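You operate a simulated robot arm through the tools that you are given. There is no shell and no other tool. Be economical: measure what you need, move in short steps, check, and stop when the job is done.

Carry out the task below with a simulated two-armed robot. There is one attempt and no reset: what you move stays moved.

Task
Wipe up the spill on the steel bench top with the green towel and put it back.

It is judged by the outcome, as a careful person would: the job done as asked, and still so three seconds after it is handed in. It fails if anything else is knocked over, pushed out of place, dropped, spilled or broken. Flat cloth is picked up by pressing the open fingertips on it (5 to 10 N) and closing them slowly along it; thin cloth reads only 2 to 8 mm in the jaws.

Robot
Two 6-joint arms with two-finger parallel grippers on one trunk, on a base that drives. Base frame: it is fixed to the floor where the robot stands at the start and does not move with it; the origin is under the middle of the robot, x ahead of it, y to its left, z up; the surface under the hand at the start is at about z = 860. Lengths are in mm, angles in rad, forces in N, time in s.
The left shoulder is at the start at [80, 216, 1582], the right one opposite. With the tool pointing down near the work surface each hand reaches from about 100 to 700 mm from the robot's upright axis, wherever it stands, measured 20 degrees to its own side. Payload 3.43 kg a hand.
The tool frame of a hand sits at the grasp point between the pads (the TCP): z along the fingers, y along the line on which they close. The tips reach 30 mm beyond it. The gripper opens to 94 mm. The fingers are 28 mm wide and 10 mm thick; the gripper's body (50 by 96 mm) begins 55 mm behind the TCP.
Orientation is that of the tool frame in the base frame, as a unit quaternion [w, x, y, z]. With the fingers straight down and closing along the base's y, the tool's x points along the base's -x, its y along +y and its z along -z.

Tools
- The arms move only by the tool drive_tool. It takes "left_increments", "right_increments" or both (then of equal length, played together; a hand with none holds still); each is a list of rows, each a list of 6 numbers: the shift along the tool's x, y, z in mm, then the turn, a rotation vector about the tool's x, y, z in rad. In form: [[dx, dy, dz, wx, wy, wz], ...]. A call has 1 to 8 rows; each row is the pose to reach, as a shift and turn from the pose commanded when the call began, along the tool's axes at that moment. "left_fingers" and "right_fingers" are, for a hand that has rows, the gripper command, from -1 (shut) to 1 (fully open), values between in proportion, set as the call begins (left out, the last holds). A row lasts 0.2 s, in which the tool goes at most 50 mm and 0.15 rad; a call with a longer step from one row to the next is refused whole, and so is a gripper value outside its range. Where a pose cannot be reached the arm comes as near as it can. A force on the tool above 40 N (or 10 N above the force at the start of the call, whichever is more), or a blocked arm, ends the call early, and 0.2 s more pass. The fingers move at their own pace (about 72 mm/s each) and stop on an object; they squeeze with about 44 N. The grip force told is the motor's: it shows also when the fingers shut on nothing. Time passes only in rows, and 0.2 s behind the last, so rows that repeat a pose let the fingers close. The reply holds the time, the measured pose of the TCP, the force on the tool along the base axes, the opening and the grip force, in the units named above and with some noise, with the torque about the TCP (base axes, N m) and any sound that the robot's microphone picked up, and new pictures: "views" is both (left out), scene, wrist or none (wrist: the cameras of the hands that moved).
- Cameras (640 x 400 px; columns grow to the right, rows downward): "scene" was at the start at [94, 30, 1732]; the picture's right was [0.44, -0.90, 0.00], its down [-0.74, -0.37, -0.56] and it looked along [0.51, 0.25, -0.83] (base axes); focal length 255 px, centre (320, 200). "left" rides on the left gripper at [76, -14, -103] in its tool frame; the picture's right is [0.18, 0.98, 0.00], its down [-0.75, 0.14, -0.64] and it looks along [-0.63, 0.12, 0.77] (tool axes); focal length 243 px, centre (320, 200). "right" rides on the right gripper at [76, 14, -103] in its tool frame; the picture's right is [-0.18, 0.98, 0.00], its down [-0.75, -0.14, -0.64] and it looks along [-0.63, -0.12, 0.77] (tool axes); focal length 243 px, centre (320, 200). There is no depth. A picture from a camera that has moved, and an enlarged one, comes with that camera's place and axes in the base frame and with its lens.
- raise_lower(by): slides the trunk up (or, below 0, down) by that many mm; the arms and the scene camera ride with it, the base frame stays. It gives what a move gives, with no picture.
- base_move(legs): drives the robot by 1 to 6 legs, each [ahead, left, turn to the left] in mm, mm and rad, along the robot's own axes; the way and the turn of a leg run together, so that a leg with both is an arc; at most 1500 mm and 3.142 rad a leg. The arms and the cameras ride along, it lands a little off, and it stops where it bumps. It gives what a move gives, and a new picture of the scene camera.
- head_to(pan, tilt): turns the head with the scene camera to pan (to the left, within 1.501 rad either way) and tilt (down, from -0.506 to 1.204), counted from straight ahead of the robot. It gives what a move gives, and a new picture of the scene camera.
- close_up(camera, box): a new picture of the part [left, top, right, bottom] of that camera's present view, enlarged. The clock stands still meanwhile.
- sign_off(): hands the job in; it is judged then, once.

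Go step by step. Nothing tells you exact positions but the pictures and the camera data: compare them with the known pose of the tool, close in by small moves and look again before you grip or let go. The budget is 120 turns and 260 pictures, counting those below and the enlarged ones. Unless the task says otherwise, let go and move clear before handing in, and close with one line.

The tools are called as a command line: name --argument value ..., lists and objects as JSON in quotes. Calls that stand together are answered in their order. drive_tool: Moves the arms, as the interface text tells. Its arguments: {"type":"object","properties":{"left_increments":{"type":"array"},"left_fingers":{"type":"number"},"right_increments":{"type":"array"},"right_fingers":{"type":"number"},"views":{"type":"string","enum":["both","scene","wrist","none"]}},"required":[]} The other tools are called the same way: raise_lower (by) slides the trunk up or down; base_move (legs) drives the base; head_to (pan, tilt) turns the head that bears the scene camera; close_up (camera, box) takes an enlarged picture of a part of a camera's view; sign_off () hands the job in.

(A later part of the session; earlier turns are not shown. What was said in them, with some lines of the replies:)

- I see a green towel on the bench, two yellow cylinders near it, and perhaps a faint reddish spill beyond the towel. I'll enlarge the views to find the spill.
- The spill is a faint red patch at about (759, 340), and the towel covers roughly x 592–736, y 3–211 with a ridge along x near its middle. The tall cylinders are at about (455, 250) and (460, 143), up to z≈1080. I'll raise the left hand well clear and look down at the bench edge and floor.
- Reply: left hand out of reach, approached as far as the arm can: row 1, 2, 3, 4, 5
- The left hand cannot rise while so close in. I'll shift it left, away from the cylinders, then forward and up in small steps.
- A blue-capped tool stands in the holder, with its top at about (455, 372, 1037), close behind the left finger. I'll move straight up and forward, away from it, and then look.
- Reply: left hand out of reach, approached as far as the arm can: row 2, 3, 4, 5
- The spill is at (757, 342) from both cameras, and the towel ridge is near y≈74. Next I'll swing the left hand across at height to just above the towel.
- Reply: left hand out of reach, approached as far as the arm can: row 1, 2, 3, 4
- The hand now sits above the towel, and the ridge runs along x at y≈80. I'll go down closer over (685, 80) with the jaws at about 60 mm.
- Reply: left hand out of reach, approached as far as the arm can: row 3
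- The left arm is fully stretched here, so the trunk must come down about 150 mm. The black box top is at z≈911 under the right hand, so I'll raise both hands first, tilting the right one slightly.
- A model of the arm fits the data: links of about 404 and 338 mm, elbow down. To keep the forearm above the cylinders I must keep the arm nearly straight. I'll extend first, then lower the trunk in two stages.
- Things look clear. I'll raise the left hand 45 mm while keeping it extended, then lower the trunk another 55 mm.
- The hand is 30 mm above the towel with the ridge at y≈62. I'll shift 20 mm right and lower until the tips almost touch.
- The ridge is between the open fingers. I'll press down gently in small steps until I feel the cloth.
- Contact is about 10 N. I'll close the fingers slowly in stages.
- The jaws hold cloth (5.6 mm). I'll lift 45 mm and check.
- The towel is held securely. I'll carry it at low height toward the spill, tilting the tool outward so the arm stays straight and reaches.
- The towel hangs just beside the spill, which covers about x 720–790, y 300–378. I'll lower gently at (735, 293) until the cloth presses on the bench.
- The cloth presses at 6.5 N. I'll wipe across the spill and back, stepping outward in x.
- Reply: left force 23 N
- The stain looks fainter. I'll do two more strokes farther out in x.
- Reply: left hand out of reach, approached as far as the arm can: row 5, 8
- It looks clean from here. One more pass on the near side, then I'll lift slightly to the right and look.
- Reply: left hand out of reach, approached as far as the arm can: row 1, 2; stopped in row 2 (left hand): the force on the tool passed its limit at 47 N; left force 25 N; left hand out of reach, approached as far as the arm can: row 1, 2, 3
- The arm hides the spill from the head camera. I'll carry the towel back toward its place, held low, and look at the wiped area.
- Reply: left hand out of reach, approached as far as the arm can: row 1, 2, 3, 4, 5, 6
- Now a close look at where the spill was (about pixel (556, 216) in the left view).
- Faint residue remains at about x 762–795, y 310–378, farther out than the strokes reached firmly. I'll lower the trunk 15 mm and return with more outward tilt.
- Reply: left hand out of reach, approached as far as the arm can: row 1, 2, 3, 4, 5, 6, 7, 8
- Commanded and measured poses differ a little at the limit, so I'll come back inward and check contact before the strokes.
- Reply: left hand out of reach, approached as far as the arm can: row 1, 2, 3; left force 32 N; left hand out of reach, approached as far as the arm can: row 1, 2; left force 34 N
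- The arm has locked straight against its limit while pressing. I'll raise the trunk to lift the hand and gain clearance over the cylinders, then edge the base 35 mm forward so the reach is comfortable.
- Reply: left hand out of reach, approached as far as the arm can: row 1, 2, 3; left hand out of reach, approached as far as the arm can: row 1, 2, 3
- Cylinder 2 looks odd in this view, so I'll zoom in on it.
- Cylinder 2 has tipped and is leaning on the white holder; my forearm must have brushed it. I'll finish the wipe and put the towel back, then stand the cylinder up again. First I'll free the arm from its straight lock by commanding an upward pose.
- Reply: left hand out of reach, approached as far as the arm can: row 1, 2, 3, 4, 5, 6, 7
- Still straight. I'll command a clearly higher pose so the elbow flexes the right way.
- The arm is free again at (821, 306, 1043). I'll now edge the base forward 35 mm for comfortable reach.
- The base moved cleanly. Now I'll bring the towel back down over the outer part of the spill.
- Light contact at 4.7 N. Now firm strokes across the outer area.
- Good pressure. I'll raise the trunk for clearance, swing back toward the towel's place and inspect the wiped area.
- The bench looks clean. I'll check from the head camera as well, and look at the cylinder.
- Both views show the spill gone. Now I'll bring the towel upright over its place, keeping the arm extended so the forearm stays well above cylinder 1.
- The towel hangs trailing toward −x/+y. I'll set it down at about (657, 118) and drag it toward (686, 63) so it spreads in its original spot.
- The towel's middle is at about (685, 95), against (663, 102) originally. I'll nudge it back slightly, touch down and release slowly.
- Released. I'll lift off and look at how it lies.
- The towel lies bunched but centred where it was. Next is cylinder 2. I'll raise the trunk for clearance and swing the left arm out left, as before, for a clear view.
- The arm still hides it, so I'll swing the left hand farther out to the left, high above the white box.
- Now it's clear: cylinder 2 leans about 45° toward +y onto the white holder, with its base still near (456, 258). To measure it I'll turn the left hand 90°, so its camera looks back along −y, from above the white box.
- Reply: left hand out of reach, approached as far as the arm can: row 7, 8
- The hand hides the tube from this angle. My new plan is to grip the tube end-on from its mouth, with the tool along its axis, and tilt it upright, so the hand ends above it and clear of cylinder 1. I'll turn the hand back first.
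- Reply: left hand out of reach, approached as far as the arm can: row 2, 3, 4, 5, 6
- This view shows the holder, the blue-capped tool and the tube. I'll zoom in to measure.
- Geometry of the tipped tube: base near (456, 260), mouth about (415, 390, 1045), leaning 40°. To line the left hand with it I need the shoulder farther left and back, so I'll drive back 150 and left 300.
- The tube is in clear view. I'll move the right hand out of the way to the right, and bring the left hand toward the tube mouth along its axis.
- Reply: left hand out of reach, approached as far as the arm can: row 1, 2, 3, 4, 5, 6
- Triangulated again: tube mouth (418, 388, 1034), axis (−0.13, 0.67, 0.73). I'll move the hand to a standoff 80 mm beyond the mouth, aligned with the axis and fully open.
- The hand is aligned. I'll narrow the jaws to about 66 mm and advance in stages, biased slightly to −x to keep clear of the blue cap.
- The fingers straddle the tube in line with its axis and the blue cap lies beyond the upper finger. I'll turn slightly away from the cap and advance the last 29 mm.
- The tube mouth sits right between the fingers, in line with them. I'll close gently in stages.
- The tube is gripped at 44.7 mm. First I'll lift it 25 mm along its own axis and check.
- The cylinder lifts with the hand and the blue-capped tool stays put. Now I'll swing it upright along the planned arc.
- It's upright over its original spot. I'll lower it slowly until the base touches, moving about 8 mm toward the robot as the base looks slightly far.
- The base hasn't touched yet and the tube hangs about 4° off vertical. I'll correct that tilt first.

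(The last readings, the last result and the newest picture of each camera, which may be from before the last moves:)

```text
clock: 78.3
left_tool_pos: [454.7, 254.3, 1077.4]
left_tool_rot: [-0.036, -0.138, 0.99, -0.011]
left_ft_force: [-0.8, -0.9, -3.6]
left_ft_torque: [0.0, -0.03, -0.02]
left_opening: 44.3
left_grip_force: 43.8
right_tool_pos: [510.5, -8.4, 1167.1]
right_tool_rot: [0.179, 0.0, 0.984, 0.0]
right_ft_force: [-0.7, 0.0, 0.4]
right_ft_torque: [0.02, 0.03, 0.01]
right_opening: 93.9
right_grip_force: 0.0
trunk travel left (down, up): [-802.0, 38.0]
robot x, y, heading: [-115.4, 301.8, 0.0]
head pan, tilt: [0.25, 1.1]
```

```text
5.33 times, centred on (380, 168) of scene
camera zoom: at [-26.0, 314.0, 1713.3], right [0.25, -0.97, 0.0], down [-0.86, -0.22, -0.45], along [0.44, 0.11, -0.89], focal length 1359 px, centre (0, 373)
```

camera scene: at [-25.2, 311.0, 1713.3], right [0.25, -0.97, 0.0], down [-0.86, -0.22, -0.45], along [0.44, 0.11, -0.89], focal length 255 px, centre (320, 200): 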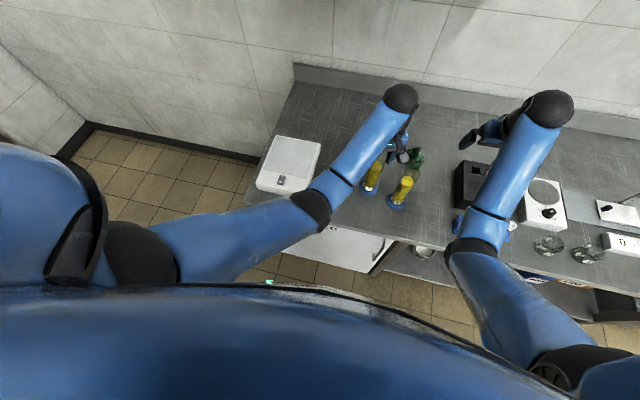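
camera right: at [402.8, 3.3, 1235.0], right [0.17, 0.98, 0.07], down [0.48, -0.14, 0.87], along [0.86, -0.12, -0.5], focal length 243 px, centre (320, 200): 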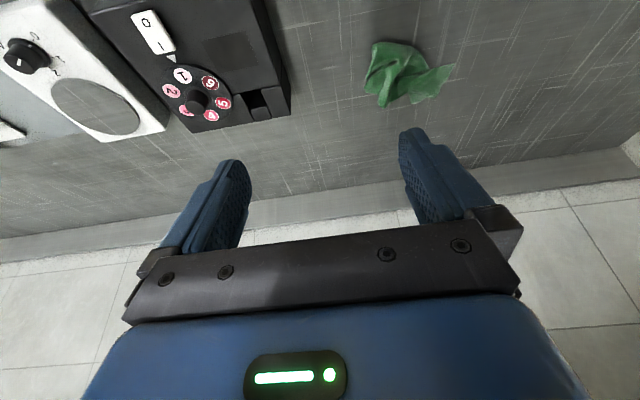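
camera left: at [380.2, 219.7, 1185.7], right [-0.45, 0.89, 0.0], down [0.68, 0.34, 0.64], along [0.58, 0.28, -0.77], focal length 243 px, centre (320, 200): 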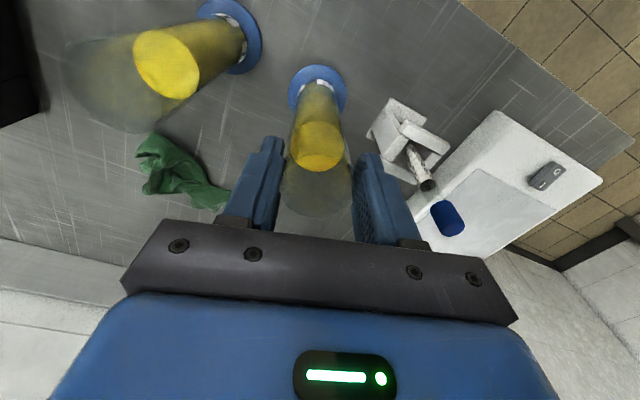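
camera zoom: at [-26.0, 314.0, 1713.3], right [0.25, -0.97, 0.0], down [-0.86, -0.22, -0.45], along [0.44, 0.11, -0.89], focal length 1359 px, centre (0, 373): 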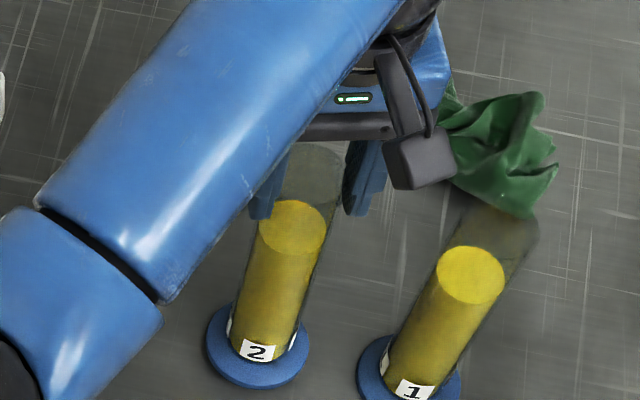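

Now it's vertical with its base over (457, 251). Lowering to contact.

drive_tool --left_increments '[[0, 0, 2, 0, 0, 0], [0, 0, 4, 0, 0, 0], [0, 0, 6, 0, 0, 0]]' --views "none"

drive_tool --left_increments '[[0, 0, 1.5, 0, 0, 0], [0, 0, 3, 0, 0, 0]]' --views "none"

```text
clock: 79.1
left_tool_pos: [452.1, 254.9, 1071.9]
left_tool_rot: [-0.035, -0.138, 0.99, -0.011]
left_ft_force: [-0.4, 0.2, -3.7]
left_ft_torque: [0.0, -0.02, 0.0]
left_opening: 43.9
left_grip_force: 44.2
right_tool_pos: [510.0, -9.3, 1166.0]
right_tool_rot: [0.178, 0.0, 0.984, 0.0]
right_ft_force: [-0.3, 0.8, -0.6]
right_ft_torque: [-0.02, 0.01, 0.03]
right_opening: 94.2
right_grip_force: 0.0
trunk travel left (down, up): [-802.0, 38.0]
robot x, y, heading: [-115.7, 298.6, -0.004]
head pan, tilt: [0.25, 1.1]
```

```text
clock: 79.7
left_tool_pos: [452.2, 254.8, 1069.2]
left_tool_rot: [-0.035, -0.138, 0.99, -0.012]
left_ft_force: [0.9, -0.5, -2.4]
left_ft_torque: [0.18, -0.19, -0.01]
left_opening: 44.4
left_grip_force: 44.2
right_tool_pos: [509.3, -8.0, 1166.5]
right_tool_rot: [0.179, 0.001, 0.984, 0.0]
right_ft_force: [-0.9, 0.8, 0.2]
right_ft_torque: [0.02, -0.01, -0.02]
right_opening: 93.9
right_grip_force: 0.1
trunk travel left (down, up): [-802.0, 38.0]
robot x, y, heading: [-119.3, 301.0, 0.001]
head pan, tilt: [0.25, 1.1]
```

Contact is beginning. A few more millimetres will let the base sit flat.

drive_tool --left_increments '[[0, 0, 1, 0, 0, 0], [0, 0, 2, 0, 0, 0]]' --views "none"

close_up --camera "scene" --box '[320, 130, 440, 205]'

```text
clock: 80.3
left_tool_pos: [453.0, 253.4, 1070.2]
left_tool_rot: [-0.033, -0.139, 0.99, -0.013]
left_ft_force: [2.4, 1.2, 9.0]
left_ft_torque: [0.66, -0.74, -0.04]
left_opening: 44.1
left_grip_force: 44.3
right_tool_pos: [508.1, -8.2, 1167.9]
right_tool_rot: [0.18, 0.001, 0.984, 0.0]
right_ft_force: [0.0, 0.4, -0.4]
right_ft_torque: [-0.01, -0.02, 0.0]
right_opening: 93.9
right_grip_force: 0.1
trunk travel left (down, up): [-802.0, 38.0]
robot x, y, heading: [-116.8, 298.9, -0.003]
head pan, tilt: [0.25, 1.1]
```

```text
5.33 times, centred on (380, 168) of scene
camera zoom: at [-28.0, 314.5, 1713.6], right [0.25, -0.97, 0.0], down [-0.86, -0.22, -0.45], along [0.44, 0.11, -0.89], focal length 1359 px, centre (0, 373)
```

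zoom: 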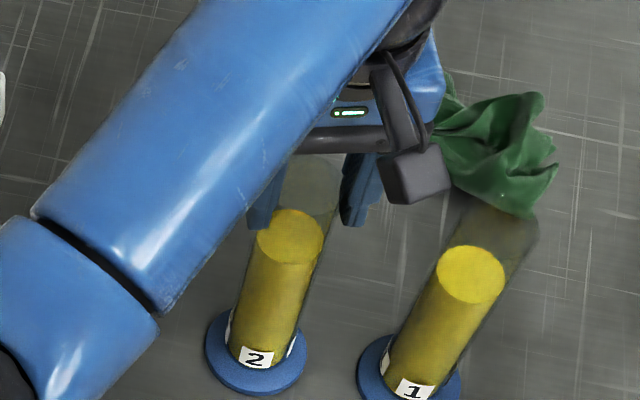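

The base touches on its far-left edge, so the tube leans a touch. I'll ease off 1 mm and straighten it about the base.

drive_tool --left_increments '[[0, 0, -2, 0, 0, 0], [3.7, -2, -2, -0.01, -0.018, 0], [7.4, -4.1, -1, -0.021, -0.037, 0], [7.4, -4.1, 0, -0.021, -0.037, 0]]' --views "none"

```text
clock: 81.3
left_tool_pos: [445.2, 248.1, 1067.2]
left_tool_rot: [-0.017, -0.139, 0.99, 0.0]
left_ft_force: [1.5, 1.3, 10.4]
left_ft_torque: [-0.05, -0.06, 0.04]
left_opening: 44.0
left_grip_force: 43.9
right_tool_pos: [508.7, -8.4, 1167.7]
right_tool_rot: [0.179, 0.0, 0.984, 0.0]
right_ft_force: [-0.4, -0.2, -0.4]
right_ft_torque: [0.0, 0.0, -0.01]
right_opening: 93.9
right_grip_force: 0.0
trunk travel left (down, up): [-802.0, 38.0]
robot x, y, heading: [-119.7, 300.6, -0.0]
head pan, tilt: [0.25, 1.1]
```

Torque is near zero, so the base is flat. I'll open gently and check.

drive_tool --left_increments '[[0, 0, 0, 0, 0, 0], [0, 0, 0, 0, 0, 0]]' --left_fingers 0.05 --views "none"

drive_tool --left_increments '[[0, 0, 0, 0, 0, 0], [0, 0, 0, 0, 0, 0]]' --left_fingers 0.4 --views "wrist"

close_up --camera "scene" --box '[320, 130, 440, 205]'

```text
clock: 81.9
left_tool_pos: [446.0, 249.4, 1067.6]
left_tool_rot: [-0.019, -0.139, 0.99, 0.002]
left_ft_force: [-0.3, 0.0, 0.8]
left_ft_torque: [-0.01, 0.01, -0.02]
left_opening: 49.2
left_grip_force: 0.0
right_tool_pos: [509.7, -9.0, 1167.7]
right_tool_rot: [0.179, 0.001, 0.984, 0.0]
right_ft_force: [0.8, 0.4, 0.8]
right_ft_torque: [0.01, 0.01, 0.04]
right_opening: 93.8
right_grip_force: 0.0
trunk travel left (down, up): [-802.0, 38.0]
robot x, y, heading: [-118.2, 300.6, -0.006]
head pan, tilt: [0.25, 1.1]
```

```text
clock: 82.5
left_tool_pos: [446.5, 247.1, 1068.9]
left_tool_rot: [-0.02, -0.138, 0.99, 0.002]
left_ft_force: [-0.8, -0.1, -0.2]
left_ft_torque: [-0.01, 0.02, -0.02]
left_opening: 65.8
left_grip_force: 0.1
right_tool_pos: [509.6, -8.1, 1166.1]
right_tool_rot: [0.179, 0.0, 0.984, 0.001]
right_ft_force: [-0.2, 0.3, 0.0]
right_ft_torque: [0.01, 0.03, -0.03]
right_opening: 94.0
right_grip_force: 0.1
trunk travel left (down, up): [-802.0, 38.0]
robot x, y, heading: [-118.1, 297.7, -0.006]
head pan, tilt: [0.25, 1.1]
camera left: at [380.4, 213.4, 1172.9], right [-0.45, 0.9, 0.01], down [0.71, 0.34, 0.62], along [0.55, 0.28, -0.79], focal length 243 px, centre (320, 200)
```

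left: 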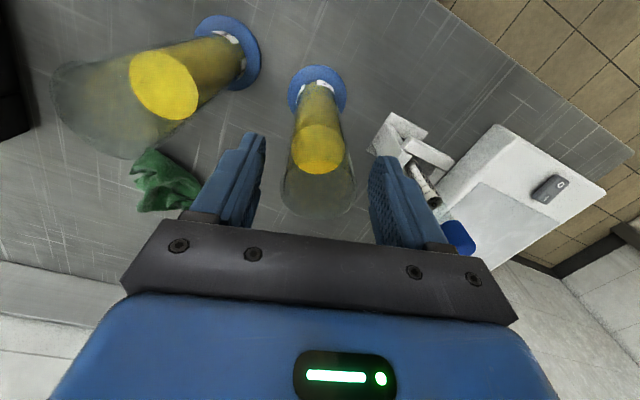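

```text
5.33 times, centred on (380, 168) of scene
camera zoom: at [-26.7, 314.0, 1713.4], right [0.25, -0.97, 0.0], down [-0.86, -0.22, -0.45], along [0.44, 0.11, -0.89], focal length 1359 px, centre (0, 373)
```

zoom: 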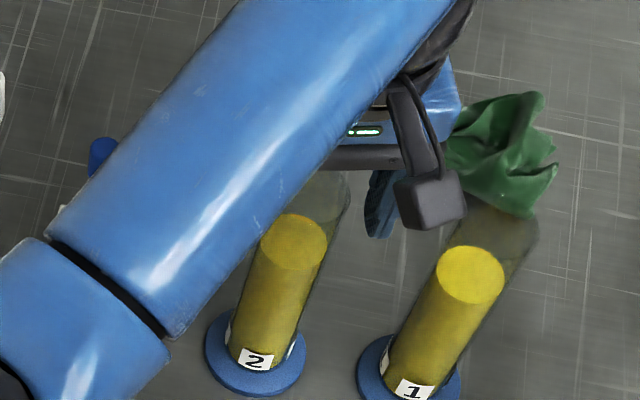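

Cylinder 2 stands upright at about (453, 250), very close to where it was. To withdraw straight up I'll raise the trunk first, then the hand a little more.

raise_lower --by 37

drive_tool --left_increments '[[0, 0, -10, 0, 0, 0], [0, 0, -20, 0, 0, 0], [0, 0, -28, 0, 0, 0]]' --views "both"

```text
clock: 83.3
left_tool_pos: [445.7, 247.2, 1104.7]
left_tool_rot: [-0.018, -0.138, 0.99, 0.001]
left_ft_force: [0.6, -0.1, -0.2]
left_ft_torque: [0.04, 0.02, 0.02]
left_opening: 65.9
left_grip_force: 0.0
right_tool_pos: [511.2, -8.6, 1203.0]
right_tool_rot: [0.179, 0.0, 0.984, 0.001]
right_ft_force: [0.2, 0.1, 0.1]
right_ft_torque: [0.02, -0.01, 0.02]
right_opening: 94.1
right_grip_force: 0.1
trunk travel left (down, up): [-839.0, 1.0]
robot x, y, heading: [-119.0, 300.6, -0.002]
head pan, tilt: [0.25, 1.1]
```

```text
clock: 84.1
left_tool_pos: [445.6, 248.2, 1133.7]
left_tool_rot: [-0.018, -0.138, 0.99, 0.001]
left_ft_force: [0.4, 0.0, -0.5]
left_ft_torque: [0.0, 0.02, -0.01]
left_opening: 65.6
left_grip_force: 0.1
right_tool_pos: [511.2, -9.1, 1203.8]
right_tool_rot: [0.179, 0.0, 0.984, 0.0]
right_ft_force: [-0.2, 0.1, 0.2]
right_ft_torque: [0.0, 0.04, 0.04]
right_opening: 94.0
right_grip_force: 0.1
trunk travel left (down, up): [-839.0, 1.0]
robot x, y, heading: [-117.2, 300.1, -0.002]
head pan, tilt: [0.25, 1.1]
camera scene: at [-26.3, 313.9, 1750.3], right [0.25, -0.97, 0.0], down [-0.86, -0.22, -0.45], along [0.44, 0.11, -0.89], focal length 255 px, centre (320, 200)
camera left: at [381.5, 213.8, 1238.1], right [-0.45, 0.9, 0.01], down [0.71, 0.34, 0.62], along [0.55, 0.28, -0.79], focal length 243 px, centre (320, 200)
```

scene: 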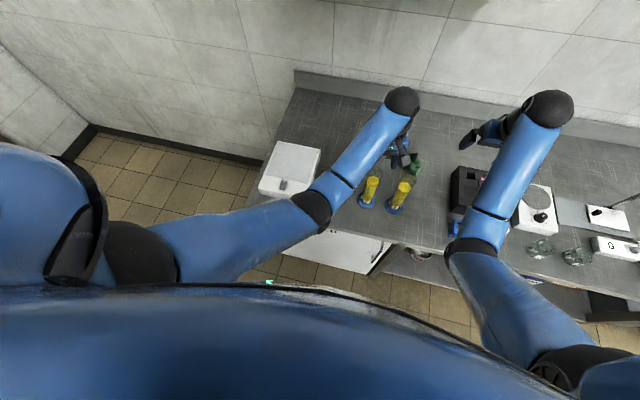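
left: 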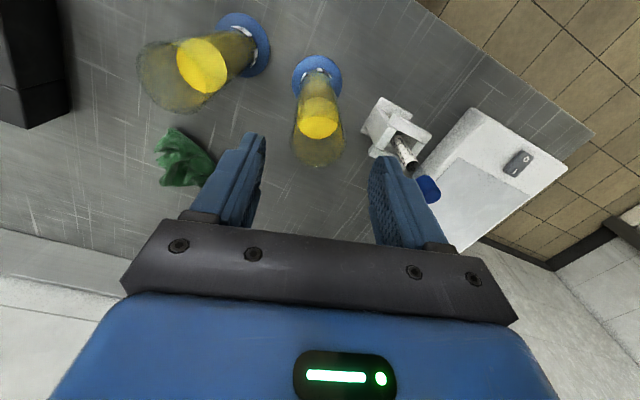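

Cylinder 2 stands on its own, and cylinder 1 and the holder are in place. I'll move the left hand high and out to the left, then drive the base back to its first position, so I can check the towel and smooth it with the right hand, whose path is clear of the cylinders.

drive_tool --left_increments '[[-18, 46, 0, 0, 0, 0], [-36, 91, 0, 0, 0, 0], [-54, 137, 0, 0, 0, 0], [-72, 182, 0, 0, 0, 0], [-90, 228, 0, 0, 0, 0], [-108, 273, 0, 0, 0, 0], [-126, 319, 0, 0, 0, 0], [-144, 364, 0, 0, 0, 0]]' --views "scene"

close_up --camera "scene" --box '[310, 120, 450, 220]'

```text
clock: 85.9
left_tool_pos: [492.1, 638.1, 1122.7]
left_tool_rot: [-0.018, -0.137, 0.99, 0.001]
left_ft_force: [-0.1, 0.7, -1.0]
left_ft_torque: [0.0, 0.01, -0.01]
left_opening: 65.6
left_grip_force: 0.0
left hand out of reach, approached as far as the arm can: row 1, 2, 3, 4, 5, 6, 7, 8
right_tool_pos: [508.8, -7.2, 1204.6]
right_tool_rot: [0.179, 0.0, 0.984, 0.0]
right_ft_force: [0.3, 0.2, 0.3]
right_ft_torque: [-0.01, 0.03, -0.01]
right_opening: 94.2
right_grip_force: 0.1
trunk travel left (down, up): [-839.0, 1.0]
robot x, y, heading: [-120.7, 297.3, -0.002]
head pan, tilt: [0.25, 1.1]
camera scene: at [-26.7, 316.5, 1750.3], right [0.25, -0.97, 0.0], down [-0.86, -0.22, -0.45], along [0.44, 0.11, -0.89], focal length 255 px, centre (320, 200)
```

scene: 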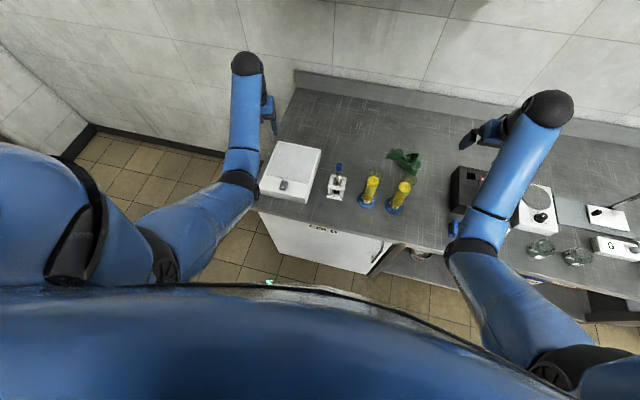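

```text
4.00 times, centred on (380, 170) of scene
camera zoom: at [-26.7, 316.5, 1750.3], right [0.25, -0.97, 0.0], down [-0.86, -0.22, -0.45], along [0.44, 0.11, -0.89], focal length 1020 px, centre (80, 320)
```

zoom: 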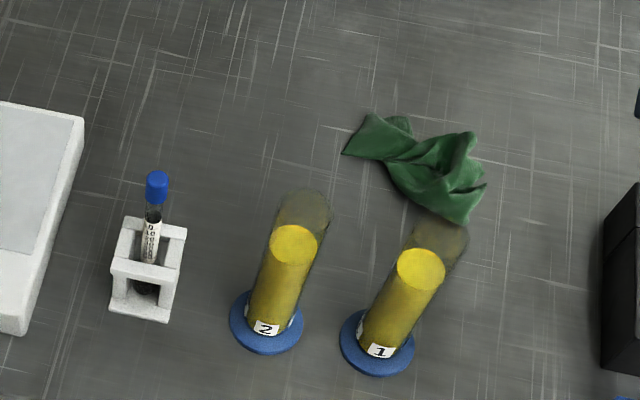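

The wiped area, both cylinders and the holder all look right. Now I'll drive back to the starting place to tidy the towel.

base_move --legs '[[118, 0, 0], [0, -300, 0]]'

close_up --camera "scene" --box '[260, 110, 420, 210]'

```text
clock: 88.8
left_tool_pos: [609.9, 327.5, 1120.2]
left_tool_rot: [-0.018, -0.137, 0.99, 0.001]
left_ft_force: [-0.2, 0.2, -0.6]
left_ft_torque: [-0.02, -0.01, 0.01]
left_opening: 65.9
left_grip_force: 0.0
right_tool_pos: [624.8, -318.6, 1204.4]
right_tool_rot: [0.178, 0.001, 0.984, -0.001]
right_ft_force: [0.7, 1.0, 0.2]
right_ft_torque: [-0.03, 0.0, -0.01]
right_opening: 93.9
right_grip_force: 0.1
trunk travel left (down, up): [-839.0, 1.0]
robot x, y, heading: [-2.7, -11.7, -0.006]
head pan, tilt: [0.25, 1.1]
camera scene: at [90.2, 8.4, 1750.2], right [0.24, -0.97, 0.0], down [-0.87, -0.22, -0.45], along [0.44, 0.11, -0.89], focal length 255 px, centre (320, 200)
```

scene: 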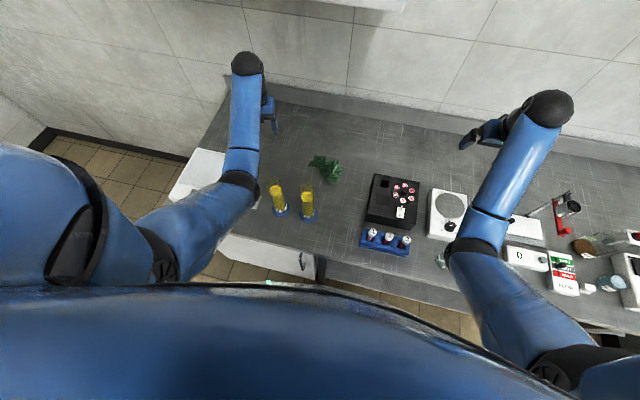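

```text
4.00 times, centred on (340, 160) of scene
camera zoom: at [90.2, 8.4, 1750.2], right [0.24, -0.97, 0.0], down [-0.87, -0.22, -0.45], along [0.44, 0.11, -0.89], focal length 1020 px, centre (240, 360)
```

zoom: 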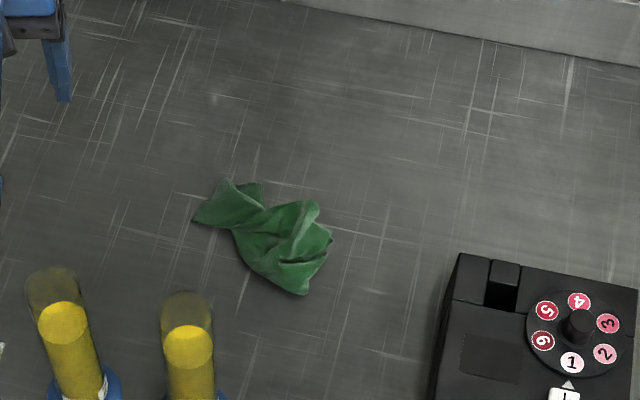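

The towel lies bunched over about x 617–728, y 61–203. I'll spread it with one gentle pull of the right hand, whose arm stays away from the cylinders. First I'll bring the base 150 left and 35 forward and lower the trunk 90.

base_move --legs '[[35, 0, 0], [0, 160, 0]]'

raise_lower --by -90

drive_tool --right_increments '[[0, 30, 5, 0, 0.06, 0], [0, 60, 10, 0, 0.12, 0], [0, 90, 15, 0, 0.18, 0], [0, 120, 20, 0, 0.24, 0], [0, 150, 40, 0, 0.3, 0], [0, 180, 60, 0, 0.36, 0], [0, 210, 80, 0, 0.36, 0]]' --right_fingers 0.1 --views "both"

```text
clock: 90.7
left_tool_pos: [644.4, 478.9, 1124.5]
left_tool_rot: [-0.018, -0.136, 0.991, 0.002]
left_ft_force: [0.6, -0.4, 0.2]
left_ft_torque: [0.03, 0.01, 0.0]
left_opening: 65.8
left_grip_force: 0.0
right_tool_pos: [660.2, -166.2, 1201.9]
right_tool_rot: [0.179, 0.003, 0.984, 0.001]
right_ft_force: [0.0, -0.3, -0.3]
right_ft_torque: [0.01, -0.02, 0.0]
right_opening: 93.8
right_grip_force: 0.1
trunk travel left (down, up): [-839.0, 1.0]
robot x, y, heading: [32.5, 150.4, -0.007]
head pan, tilt: [0.25, 1.1]
camera scene: at [126.0, 155.8, 1750.3], right [0.24, -0.97, 0.0], down [-0.86, -0.22, -0.45], along [0.44, 0.11, -0.89], focal length 255 px, centre (320, 200)
```

scene: 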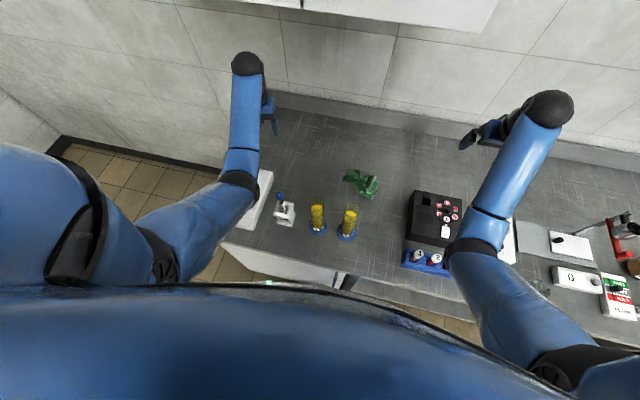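

```text
clock: 92.0
left_tool_pos: [644.4, 480.3, 1033.8]
left_tool_rot: [-0.017, -0.136, 0.991, 0.002]
left_ft_force: [-0.1, -1.3, -0.1]
left_ft_torque: [0.02, 0.0, -0.02]
left_opening: 66.2
left_grip_force: 0.0
right_tool_pos: [660.1, -165.8, 1114.3]
right_tool_rot: [0.178, 0.002, 0.984, 0.0]
right_ft_force: [-0.5, 0.3, 0.0]
right_ft_torque: [0.04, -0.04, 0.0]
right_opening: 94.0
right_grip_force: 0.0
trunk travel left (down, up): [-749.0, 91.0]
robot x, y, heading: [31.0, 148.9, -0.009]
head pan, tilt: [0.25, 1.1]
```

```text
clock: 93.6
left_tool_pos: [644.8, 482.3, 1031.2]
left_tool_rot: [-0.018, -0.136, 0.99, 0.001]
left_ft_force: [-0.1, 0.3, -1.1]
left_ft_torque: [0.0, 0.0, -0.02]
left_opening: 65.8
left_grip_force: 0.0
right_tool_pos: [690.5, 49.7, 1039.9]
right_tool_rot: [-0.001, 0.002, 1.0, -0.001]
right_ft_force: [1.0, -0.4, 0.3]
right_ft_torque: [-0.01, 0.0, -0.02]
right_opening: 51.8
right_grip_force: 0.0
right hand out of reach, approached as far as the arm can: row 3, 4
trunk travel left (down, up): [-749.0, 91.0]
robot x, y, heading: [32.6, 146.8, -0.007]
head pan, tilt: [0.25, 1.1]
camera scene: at [125.4, 162.2, 1660.3], right [0.24, -0.97, 0.0], down [-0.86, -0.22, -0.45], along [0.44, 0.11, -0.89], focal length 255 px, centre (320, 200)
camera right: at [614.2, 62.3, 1141.4], right [0.19, 0.98, 0.0], down [0.75, -0.14, 0.64], along [0.63, -0.12, -0.77], focal length 243 px, centre (320, 200)
```

scene: 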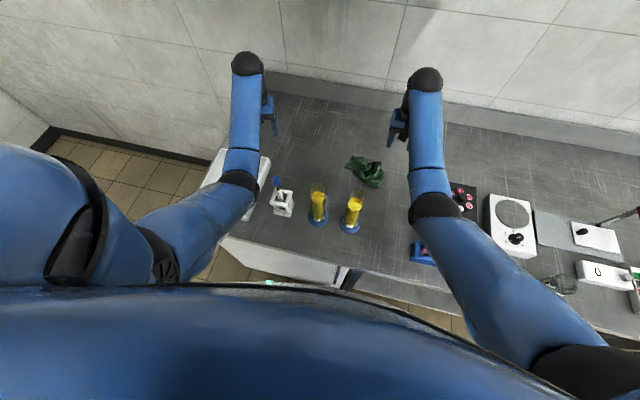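
right: 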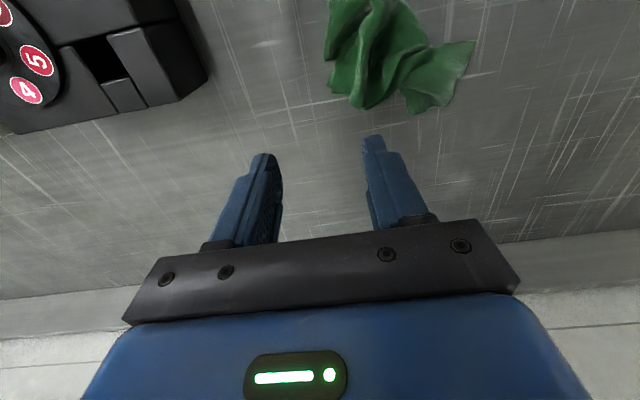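

close_up --camera "scene" --box '[320, 140, 420, 203]'

close_up --camera "right" --box '[300, 0, 500, 125]'

```text
6.35 times, centred on (370, 172) of scene
camera zoom: at [125.4, 162.2, 1660.3], right [0.24, -0.97, 0.0], down [-0.86, -0.22, -0.45], along [0.44, 0.11, -0.89], focal length 1618 px, centre (2, 381)
```

zoom: 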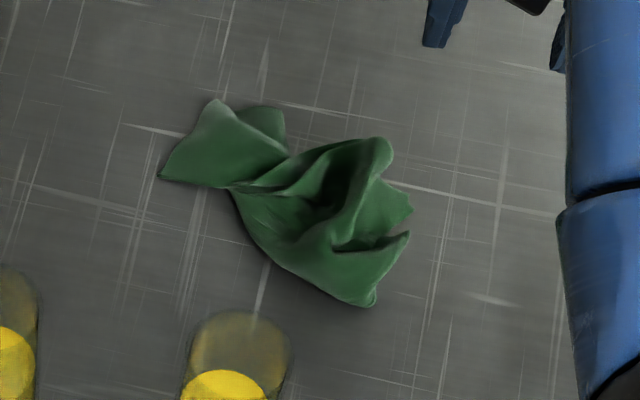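

```text
3.20 times, centred on (400, 62) of right
camera zoom: at [614.2, 62.3, 1141.4], right [0.19, 0.98, 0.0], down [0.75, -0.14, 0.64], along [0.63, -0.12, -0.77], focal length 776 px, centre (64, 640)
```

zoom: 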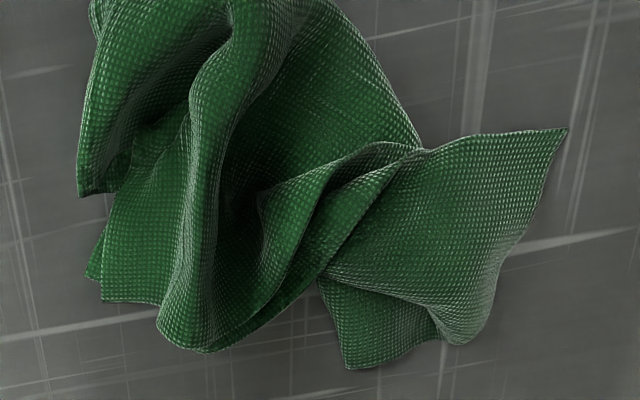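

I see the loose edges on the −y side at about (665–694, 60). I'll pinch there with the right hand and draw the cloth about 60 mm to the right, to spread it back over its original place.

drive_tool --right_increments '[[10, 10, 35, 0, 0, 0], [18, 22, 70, 0, 0, 0], [18, 22, 105, 0, 0, 0], [18, 22, 130, 0, 0, 0], [18, 22, 140, 0, 0, 0]]' --right_fingers 0.1 --views "wrist"

```text
clock: 94.8
left_tool_pos: [644.9, 481.7, 1032.2]
left_tool_rot: [-0.018, -0.137, 0.99, 0.001]
left_ft_force: [0.4, 0.0, -0.1]
left_ft_torque: [-0.02, -0.04, -0.03]
left_opening: 65.7
left_grip_force: 0.0
right_tool_pos: [671.4, 68.2, 900.9]
right_tool_rot: [0.0, 0.002, 1.0, -0.001]
right_ft_force: [-1.0, 0.0, -0.1]
right_ft_torque: [0.02, -0.02, -0.01]
right_opening: 51.9
right_grip_force: 0.1
trunk travel left (down, up): [-749.0, 91.0]
robot x, y, heading: [30.5, 151.1, -0.007]
head pan, tilt: [0.25, 1.1]
camera right: at [596.3, 83.0, 1002.4], right [0.19, 0.98, 0.0], down [0.75, -0.14, 0.64], along [0.63, -0.12, -0.77], focal length 243 px, centre (320, 200)
```

right: 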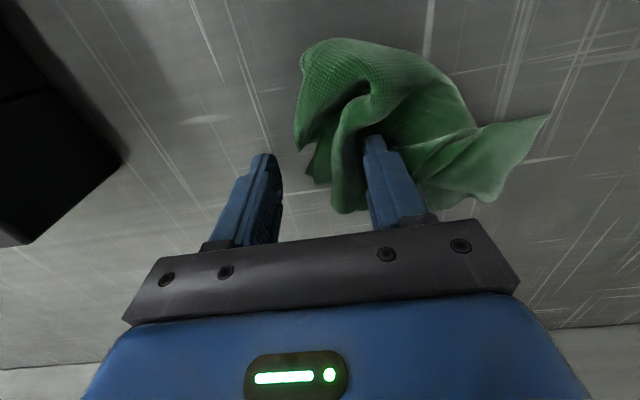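

Cloth lies between the fingers. I'll press down gently and close in stages.

drive_tool --right_increments '[[0, 0, 3, 0, 0, 0], [0, 0, 6, 0, 0, 0], [0, 0, 8.5, 0, 0, 0]]' --views "none"

drive_tool --right_increments '[[0, 0, 0, 0, 0, 0], [0, 0, 0, 0, 0, 0]]' --right_fingers -0.4 --views "none"

drive_tool --right_increments '[[0, 0, 0, 0, 0, 0], [0, 0, 0, 0, 0, 0], [0, 0, 0, 0, 0, 0]]' --right_fingers -1 --views "wrist"

```text
clock: 95.6
left_tool_pos: [640.8, 481.5, 1034.0]
left_tool_rot: [-0.016, -0.136, 0.991, 0.002]
left_ft_force: [0.0, -0.1, 0.1]
left_ft_torque: [-0.02, 0.0, 0.02]
left_opening: 65.9
left_grip_force: 0.1
right_tool_pos: [670.5, 68.4, 894.0]
right_tool_rot: [0.004, 0.001, 1.0, 0.0]
right_ft_force: [0.2, 0.9, 17.2]
right_ft_torque: [0.5, 0.19, -0.01]
right_opening: 51.5
right_grip_force: 0.0
trunk travel left (down, up): [-749.0, 91.0]
robot x, y, heading: [34.8, 143.5, 0.002]
head pan, tilt: [0.25, 1.1]
```

```text
clock: 96.2
left_tool_pos: [641.5, 481.2, 1034.3]
left_tool_rot: [-0.016, -0.137, 0.99, 0.001]
left_ft_force: [-0.2, 0.3, 0.8]
left_ft_torque: [-0.04, -0.01, -0.03]
left_opening: 65.6
left_grip_force: 0.1
right_tool_pos: [671.1, 68.8, 894.7]
right_tool_rot: [0.002, 0.002, 1.0, 0.001]
right_ft_force: [1.0, 4.7, 26.1]
right_ft_torque: [0.5, 0.24, -0.09]
right_opening: 27.2
right_grip_force: 2.5
trunk travel left (down, up): [-749.0, 91.0]
robot x, y, heading: [32.5, 150.7, -0.003]
head pan, tilt: [0.25, 1.1]
```

```text
clock: 97.0
left_tool_pos: [640.4, 483.9, 1034.6]
left_tool_rot: [-0.016, -0.136, 0.991, 0.0]
left_ft_force: [0.0, 0.1, 0.4]
left_ft_torque: [0.01, -0.04, 0.02]
left_opening: 65.7
left_grip_force: 0.0
right_tool_pos: [669.4, 69.8, 893.6]
right_tool_rot: [0.003, 0.002, 1.0, -0.001]
right_ft_force: [0.1, 2.3, 31.3]
right_ft_torque: [0.13, 0.26, -0.03]
right_opening: 7.5
right_grip_force: 40.9
trunk travel left (down, up): [-749.0, 91.0]
robot x, y, heading: [31.7, 148.9, -0.007]
head pan, tilt: [0.25, 1.1]
camera right: at [593.5, 83.2, 995.8], right [0.19, 0.98, 0.0], down [0.75, -0.14, 0.65], along [0.63, -0.12, -0.76], focal length 243 px, centre (320, 200)
```

right: 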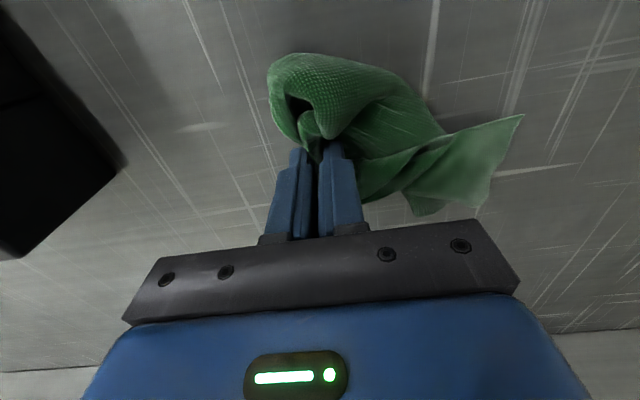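

Gripped. I'll lift it to let it unfold, then lay it down while drawing it toward −y.

drive_tool --right_increments '[[0, 5, -25, 0, 0, 0], [0, 15, -50, 0, 0, 0], [0, 30, -75, 0, 0, 0], [0, 50, -95, 0, 0, 0], [0, 60, -105, 0, 0, 0], [0, 60, -105, 0, 0, 0]]' --views "both"

```text
clock: 98.4
left_tool_pos: [642.5, 482.5, 1032.7]
left_tool_rot: [-0.017, -0.137, 0.99, 0.002]
left_ft_force: [0.3, -0.8, -0.8]
left_ft_torque: [-0.03, -0.03, -0.01]
left_opening: 65.8
left_grip_force: 0.0
right_tool_pos: [669.8, 128.4, 996.5]
right_tool_rot: [0.0, 0.001, 1.0, 0.0]
right_ft_force: [0.1, 0.4, 0.3]
right_ft_torque: [-0.01, -0.01, 0.01]
right_opening: 4.5
right_grip_force: 38.9
trunk travel left (down, up): [-749.0, 91.0]
robot x, y, heading: [32.4, 146.0, -0.005]
head pan, tilt: [0.25, 1.1]
camera scene: at [124.0, 160.9, 1660.4], right [0.24, -0.97, 0.0], down [-0.86, -0.22, -0.45], along [0.44, 0.11, -0.89], focal length 255 px, centre (320, 200)
camera right: at [593.8, 141.9, 1098.4], right [0.19, 0.98, 0.0], down [0.75, -0.14, 0.64], along [0.63, -0.12, -0.77], focal length 243 px, centre (320, 200)
```

scene: 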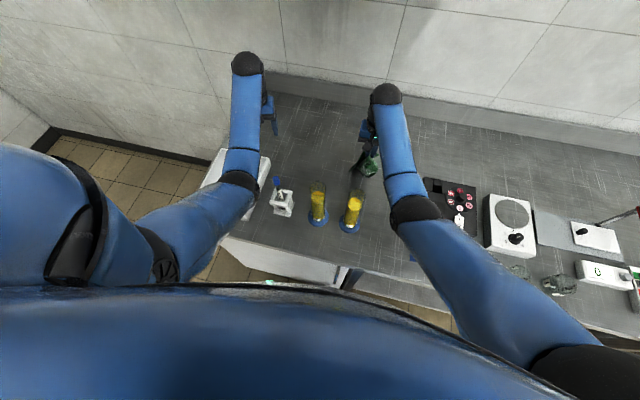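
right: 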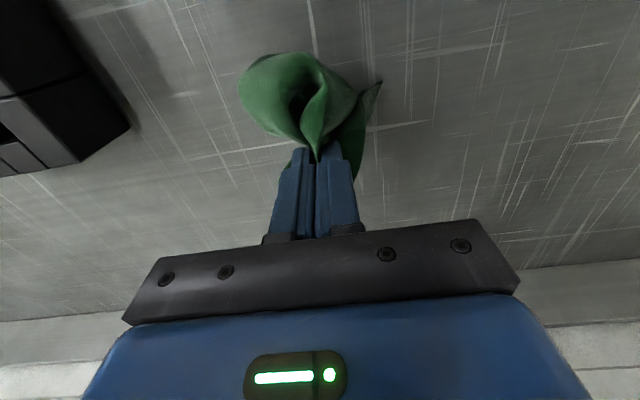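

drive_tool --right_increments '[[0, 15, 35, 0, 0, 0], [0, 15, 65, 0, 0, 0], [0, 0, 78, 0, 0, 0], [0, -22, 90, 0, 0, 0], [0, -44, 97, 0, 0, 0], [0, -64, 98, 0, 0, 0], [0, -82, 98, 0, 0, 0], [0, -82, 98, 0, 0, 0]]' --views "wrist"

```text
clock: 100.2
left_tool_pos: [644.4, 482.9, 1031.8]
left_tool_rot: [-0.017, -0.137, 0.99, 0.001]
left_ft_force: [0.7, 0.4, -0.6]
left_ft_torque: [0.02, -0.04, 0.02]
left_opening: 65.7
left_grip_force: 0.1
right_tool_pos: [670.6, 48.5, 897.3]
right_tool_rot: [-0.001, 0.002, 1.0, 0.0]
right_ft_force: [0.4, -0.4, 3.2]
right_ft_torque: [-0.01, 0.05, -0.03]
right_opening: 4.6
right_grip_force: 39.1
trunk travel left (down, up): [-749.0, 91.0]
robot x, y, heading: [32.9, 147.8, 0.001]
head pan, tilt: [0.25, 1.1]
camera right: at [595.2, 60.7, 999.7], right [0.19, 0.98, 0.0], down [0.75, -0.14, 0.64], along [0.63, -0.12, -0.77], focal length 243 px, centre (320, 200)
```

right: 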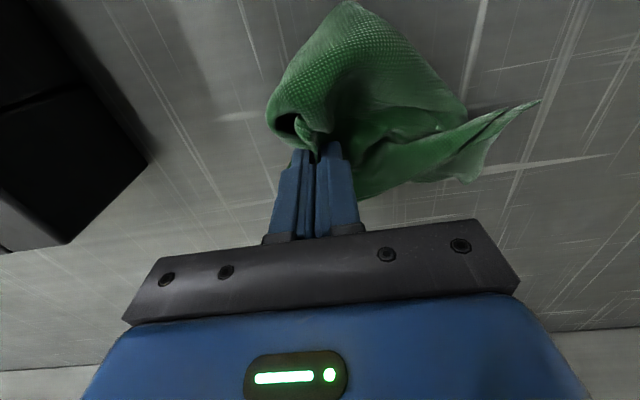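

The towel now covers about y 35–171 with its middle near (660, 100), as at the start. I'll release and lift off.

drive_tool --right_increments '[[0, 0, 0, 0, 0, 0], [0, 0, 0, 0, 0, 0], [0, 0, -5, 0, 0, 0]]' --right_fingers -0.5 --views "none"

drive_tool --right_increments '[[0, 0, -25, 0, 0, 0], [0, 0, -60, 0, 0, 0], [0, -30, -100, 0, 0, 0], [0, -70, -130, 0, 0, 0]]' --views "both"

close_up --camera "scene" --box '[240, 90, 440, 240]'

```text
clock: 101.0
left_tool_pos: [643.2, 482.2, 1031.8]
left_tool_rot: [-0.017, -0.137, 0.99, 0.001]
left_ft_force: [0.3, 0.2, -0.2]
left_ft_torque: [0.02, 0.02, 0.01]
left_opening: 65.7
left_grip_force: 0.0
right_tool_pos: [671.1, 47.1, 901.2]
right_tool_rot: [0.0, 0.002, 1.0, 0.0]
right_ft_force: [0.1, -0.3, -0.6]
right_ft_torque: [-0.04, 0.0, -0.03]
right_opening: 23.2
right_grip_force: 0.1
trunk travel left (down, up): [-749.0, 91.0]
robot x, y, heading: [31.8, 147.0, -0.007]
head pan, tilt: [0.25, 1.1]
```

```text
clock: 102.0
left_tool_pos: [643.2, 480.3, 1033.4]
left_tool_rot: [-0.017, -0.137, 0.99, 0.001]
left_ft_force: [0.2, 0.4, 0.3]
left_ft_torque: [0.01, 0.02, 0.0]
left_opening: 65.7
left_grip_force: 0.0
right_tool_pos: [670.9, -25.5, 1031.8]
right_tool_rot: [-0.002, 0.002, 1.0, 0.001]
right_ft_force: [-0.1, 0.1, 0.1]
right_ft_torque: [-0.01, 0.02, -0.02]
right_opening: 23.4
right_grip_force: 0.1
trunk travel left (down, up): [-749.0, 91.0]
robot x, y, heading: [35.7, 145.6, -0.003]
head pan, tilt: [0.25, 1.1]
camera scene: at [124.5, 158.7, 1660.4], right [0.24, -0.97, 0.0], down [-0.86, -0.22, -0.45], along [0.44, 0.11, -0.89], focal length 255 px, centre (320, 200)
camera right: at [595.2, -11.8, 1133.4], right [0.19, 0.98, 0.0], down [0.75, -0.14, 0.64], along [0.63, -0.12, -0.77], focal length 243 px, centre (320, 200)
```

scene: 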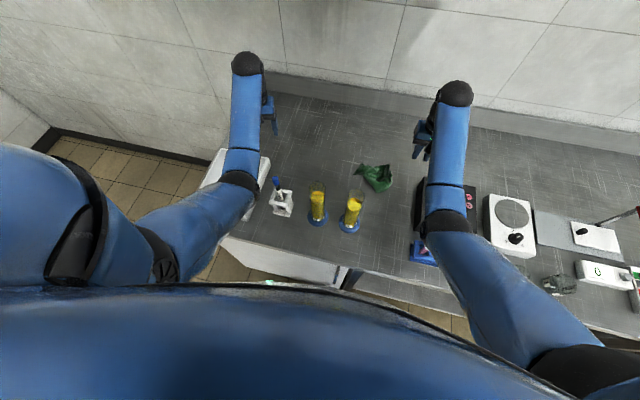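
right: 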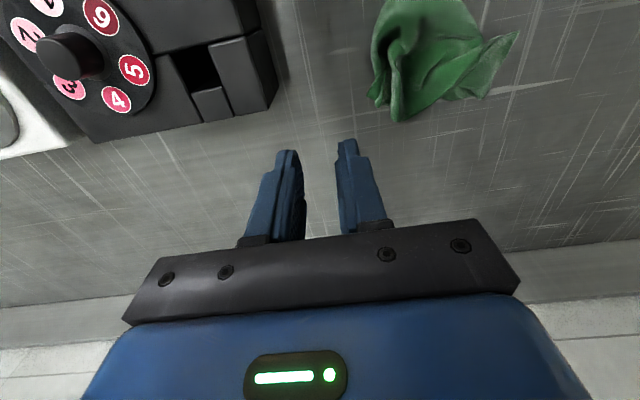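

```text
2.67 times, centred on (340, 165) of scene
camera zoom: at [124.5, 158.7, 1660.4], right [0.24, -0.97, 0.0], down [-0.86, -0.22, -0.45], along [0.44, 0.11, -0.89], focal length 680 px, centre (267, 293)
```

zoom: 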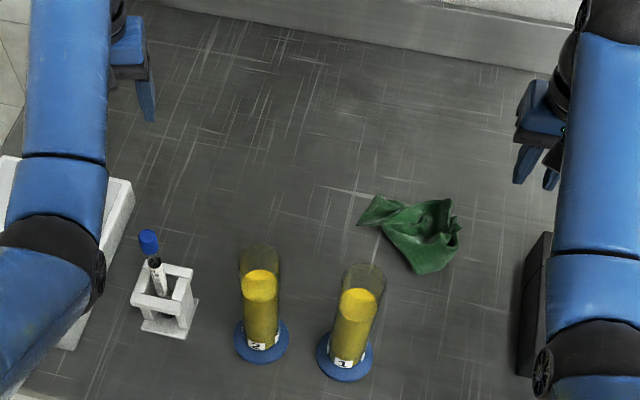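

The spill area at about (757, 342) is clean. The towel is back at its place (middle near (655, 90)), both cylinders and the holder stand upright, and both hands are clear. I'm handing in.

sign_off

```text
The job is handed in.
```

The spill is wiped up and the green towel is back in its place, though crumpled rather than flat; on the way my arm tipped cylinder 2 onto the white holder, and I stood it upright again within a few millimetres of its original spot.
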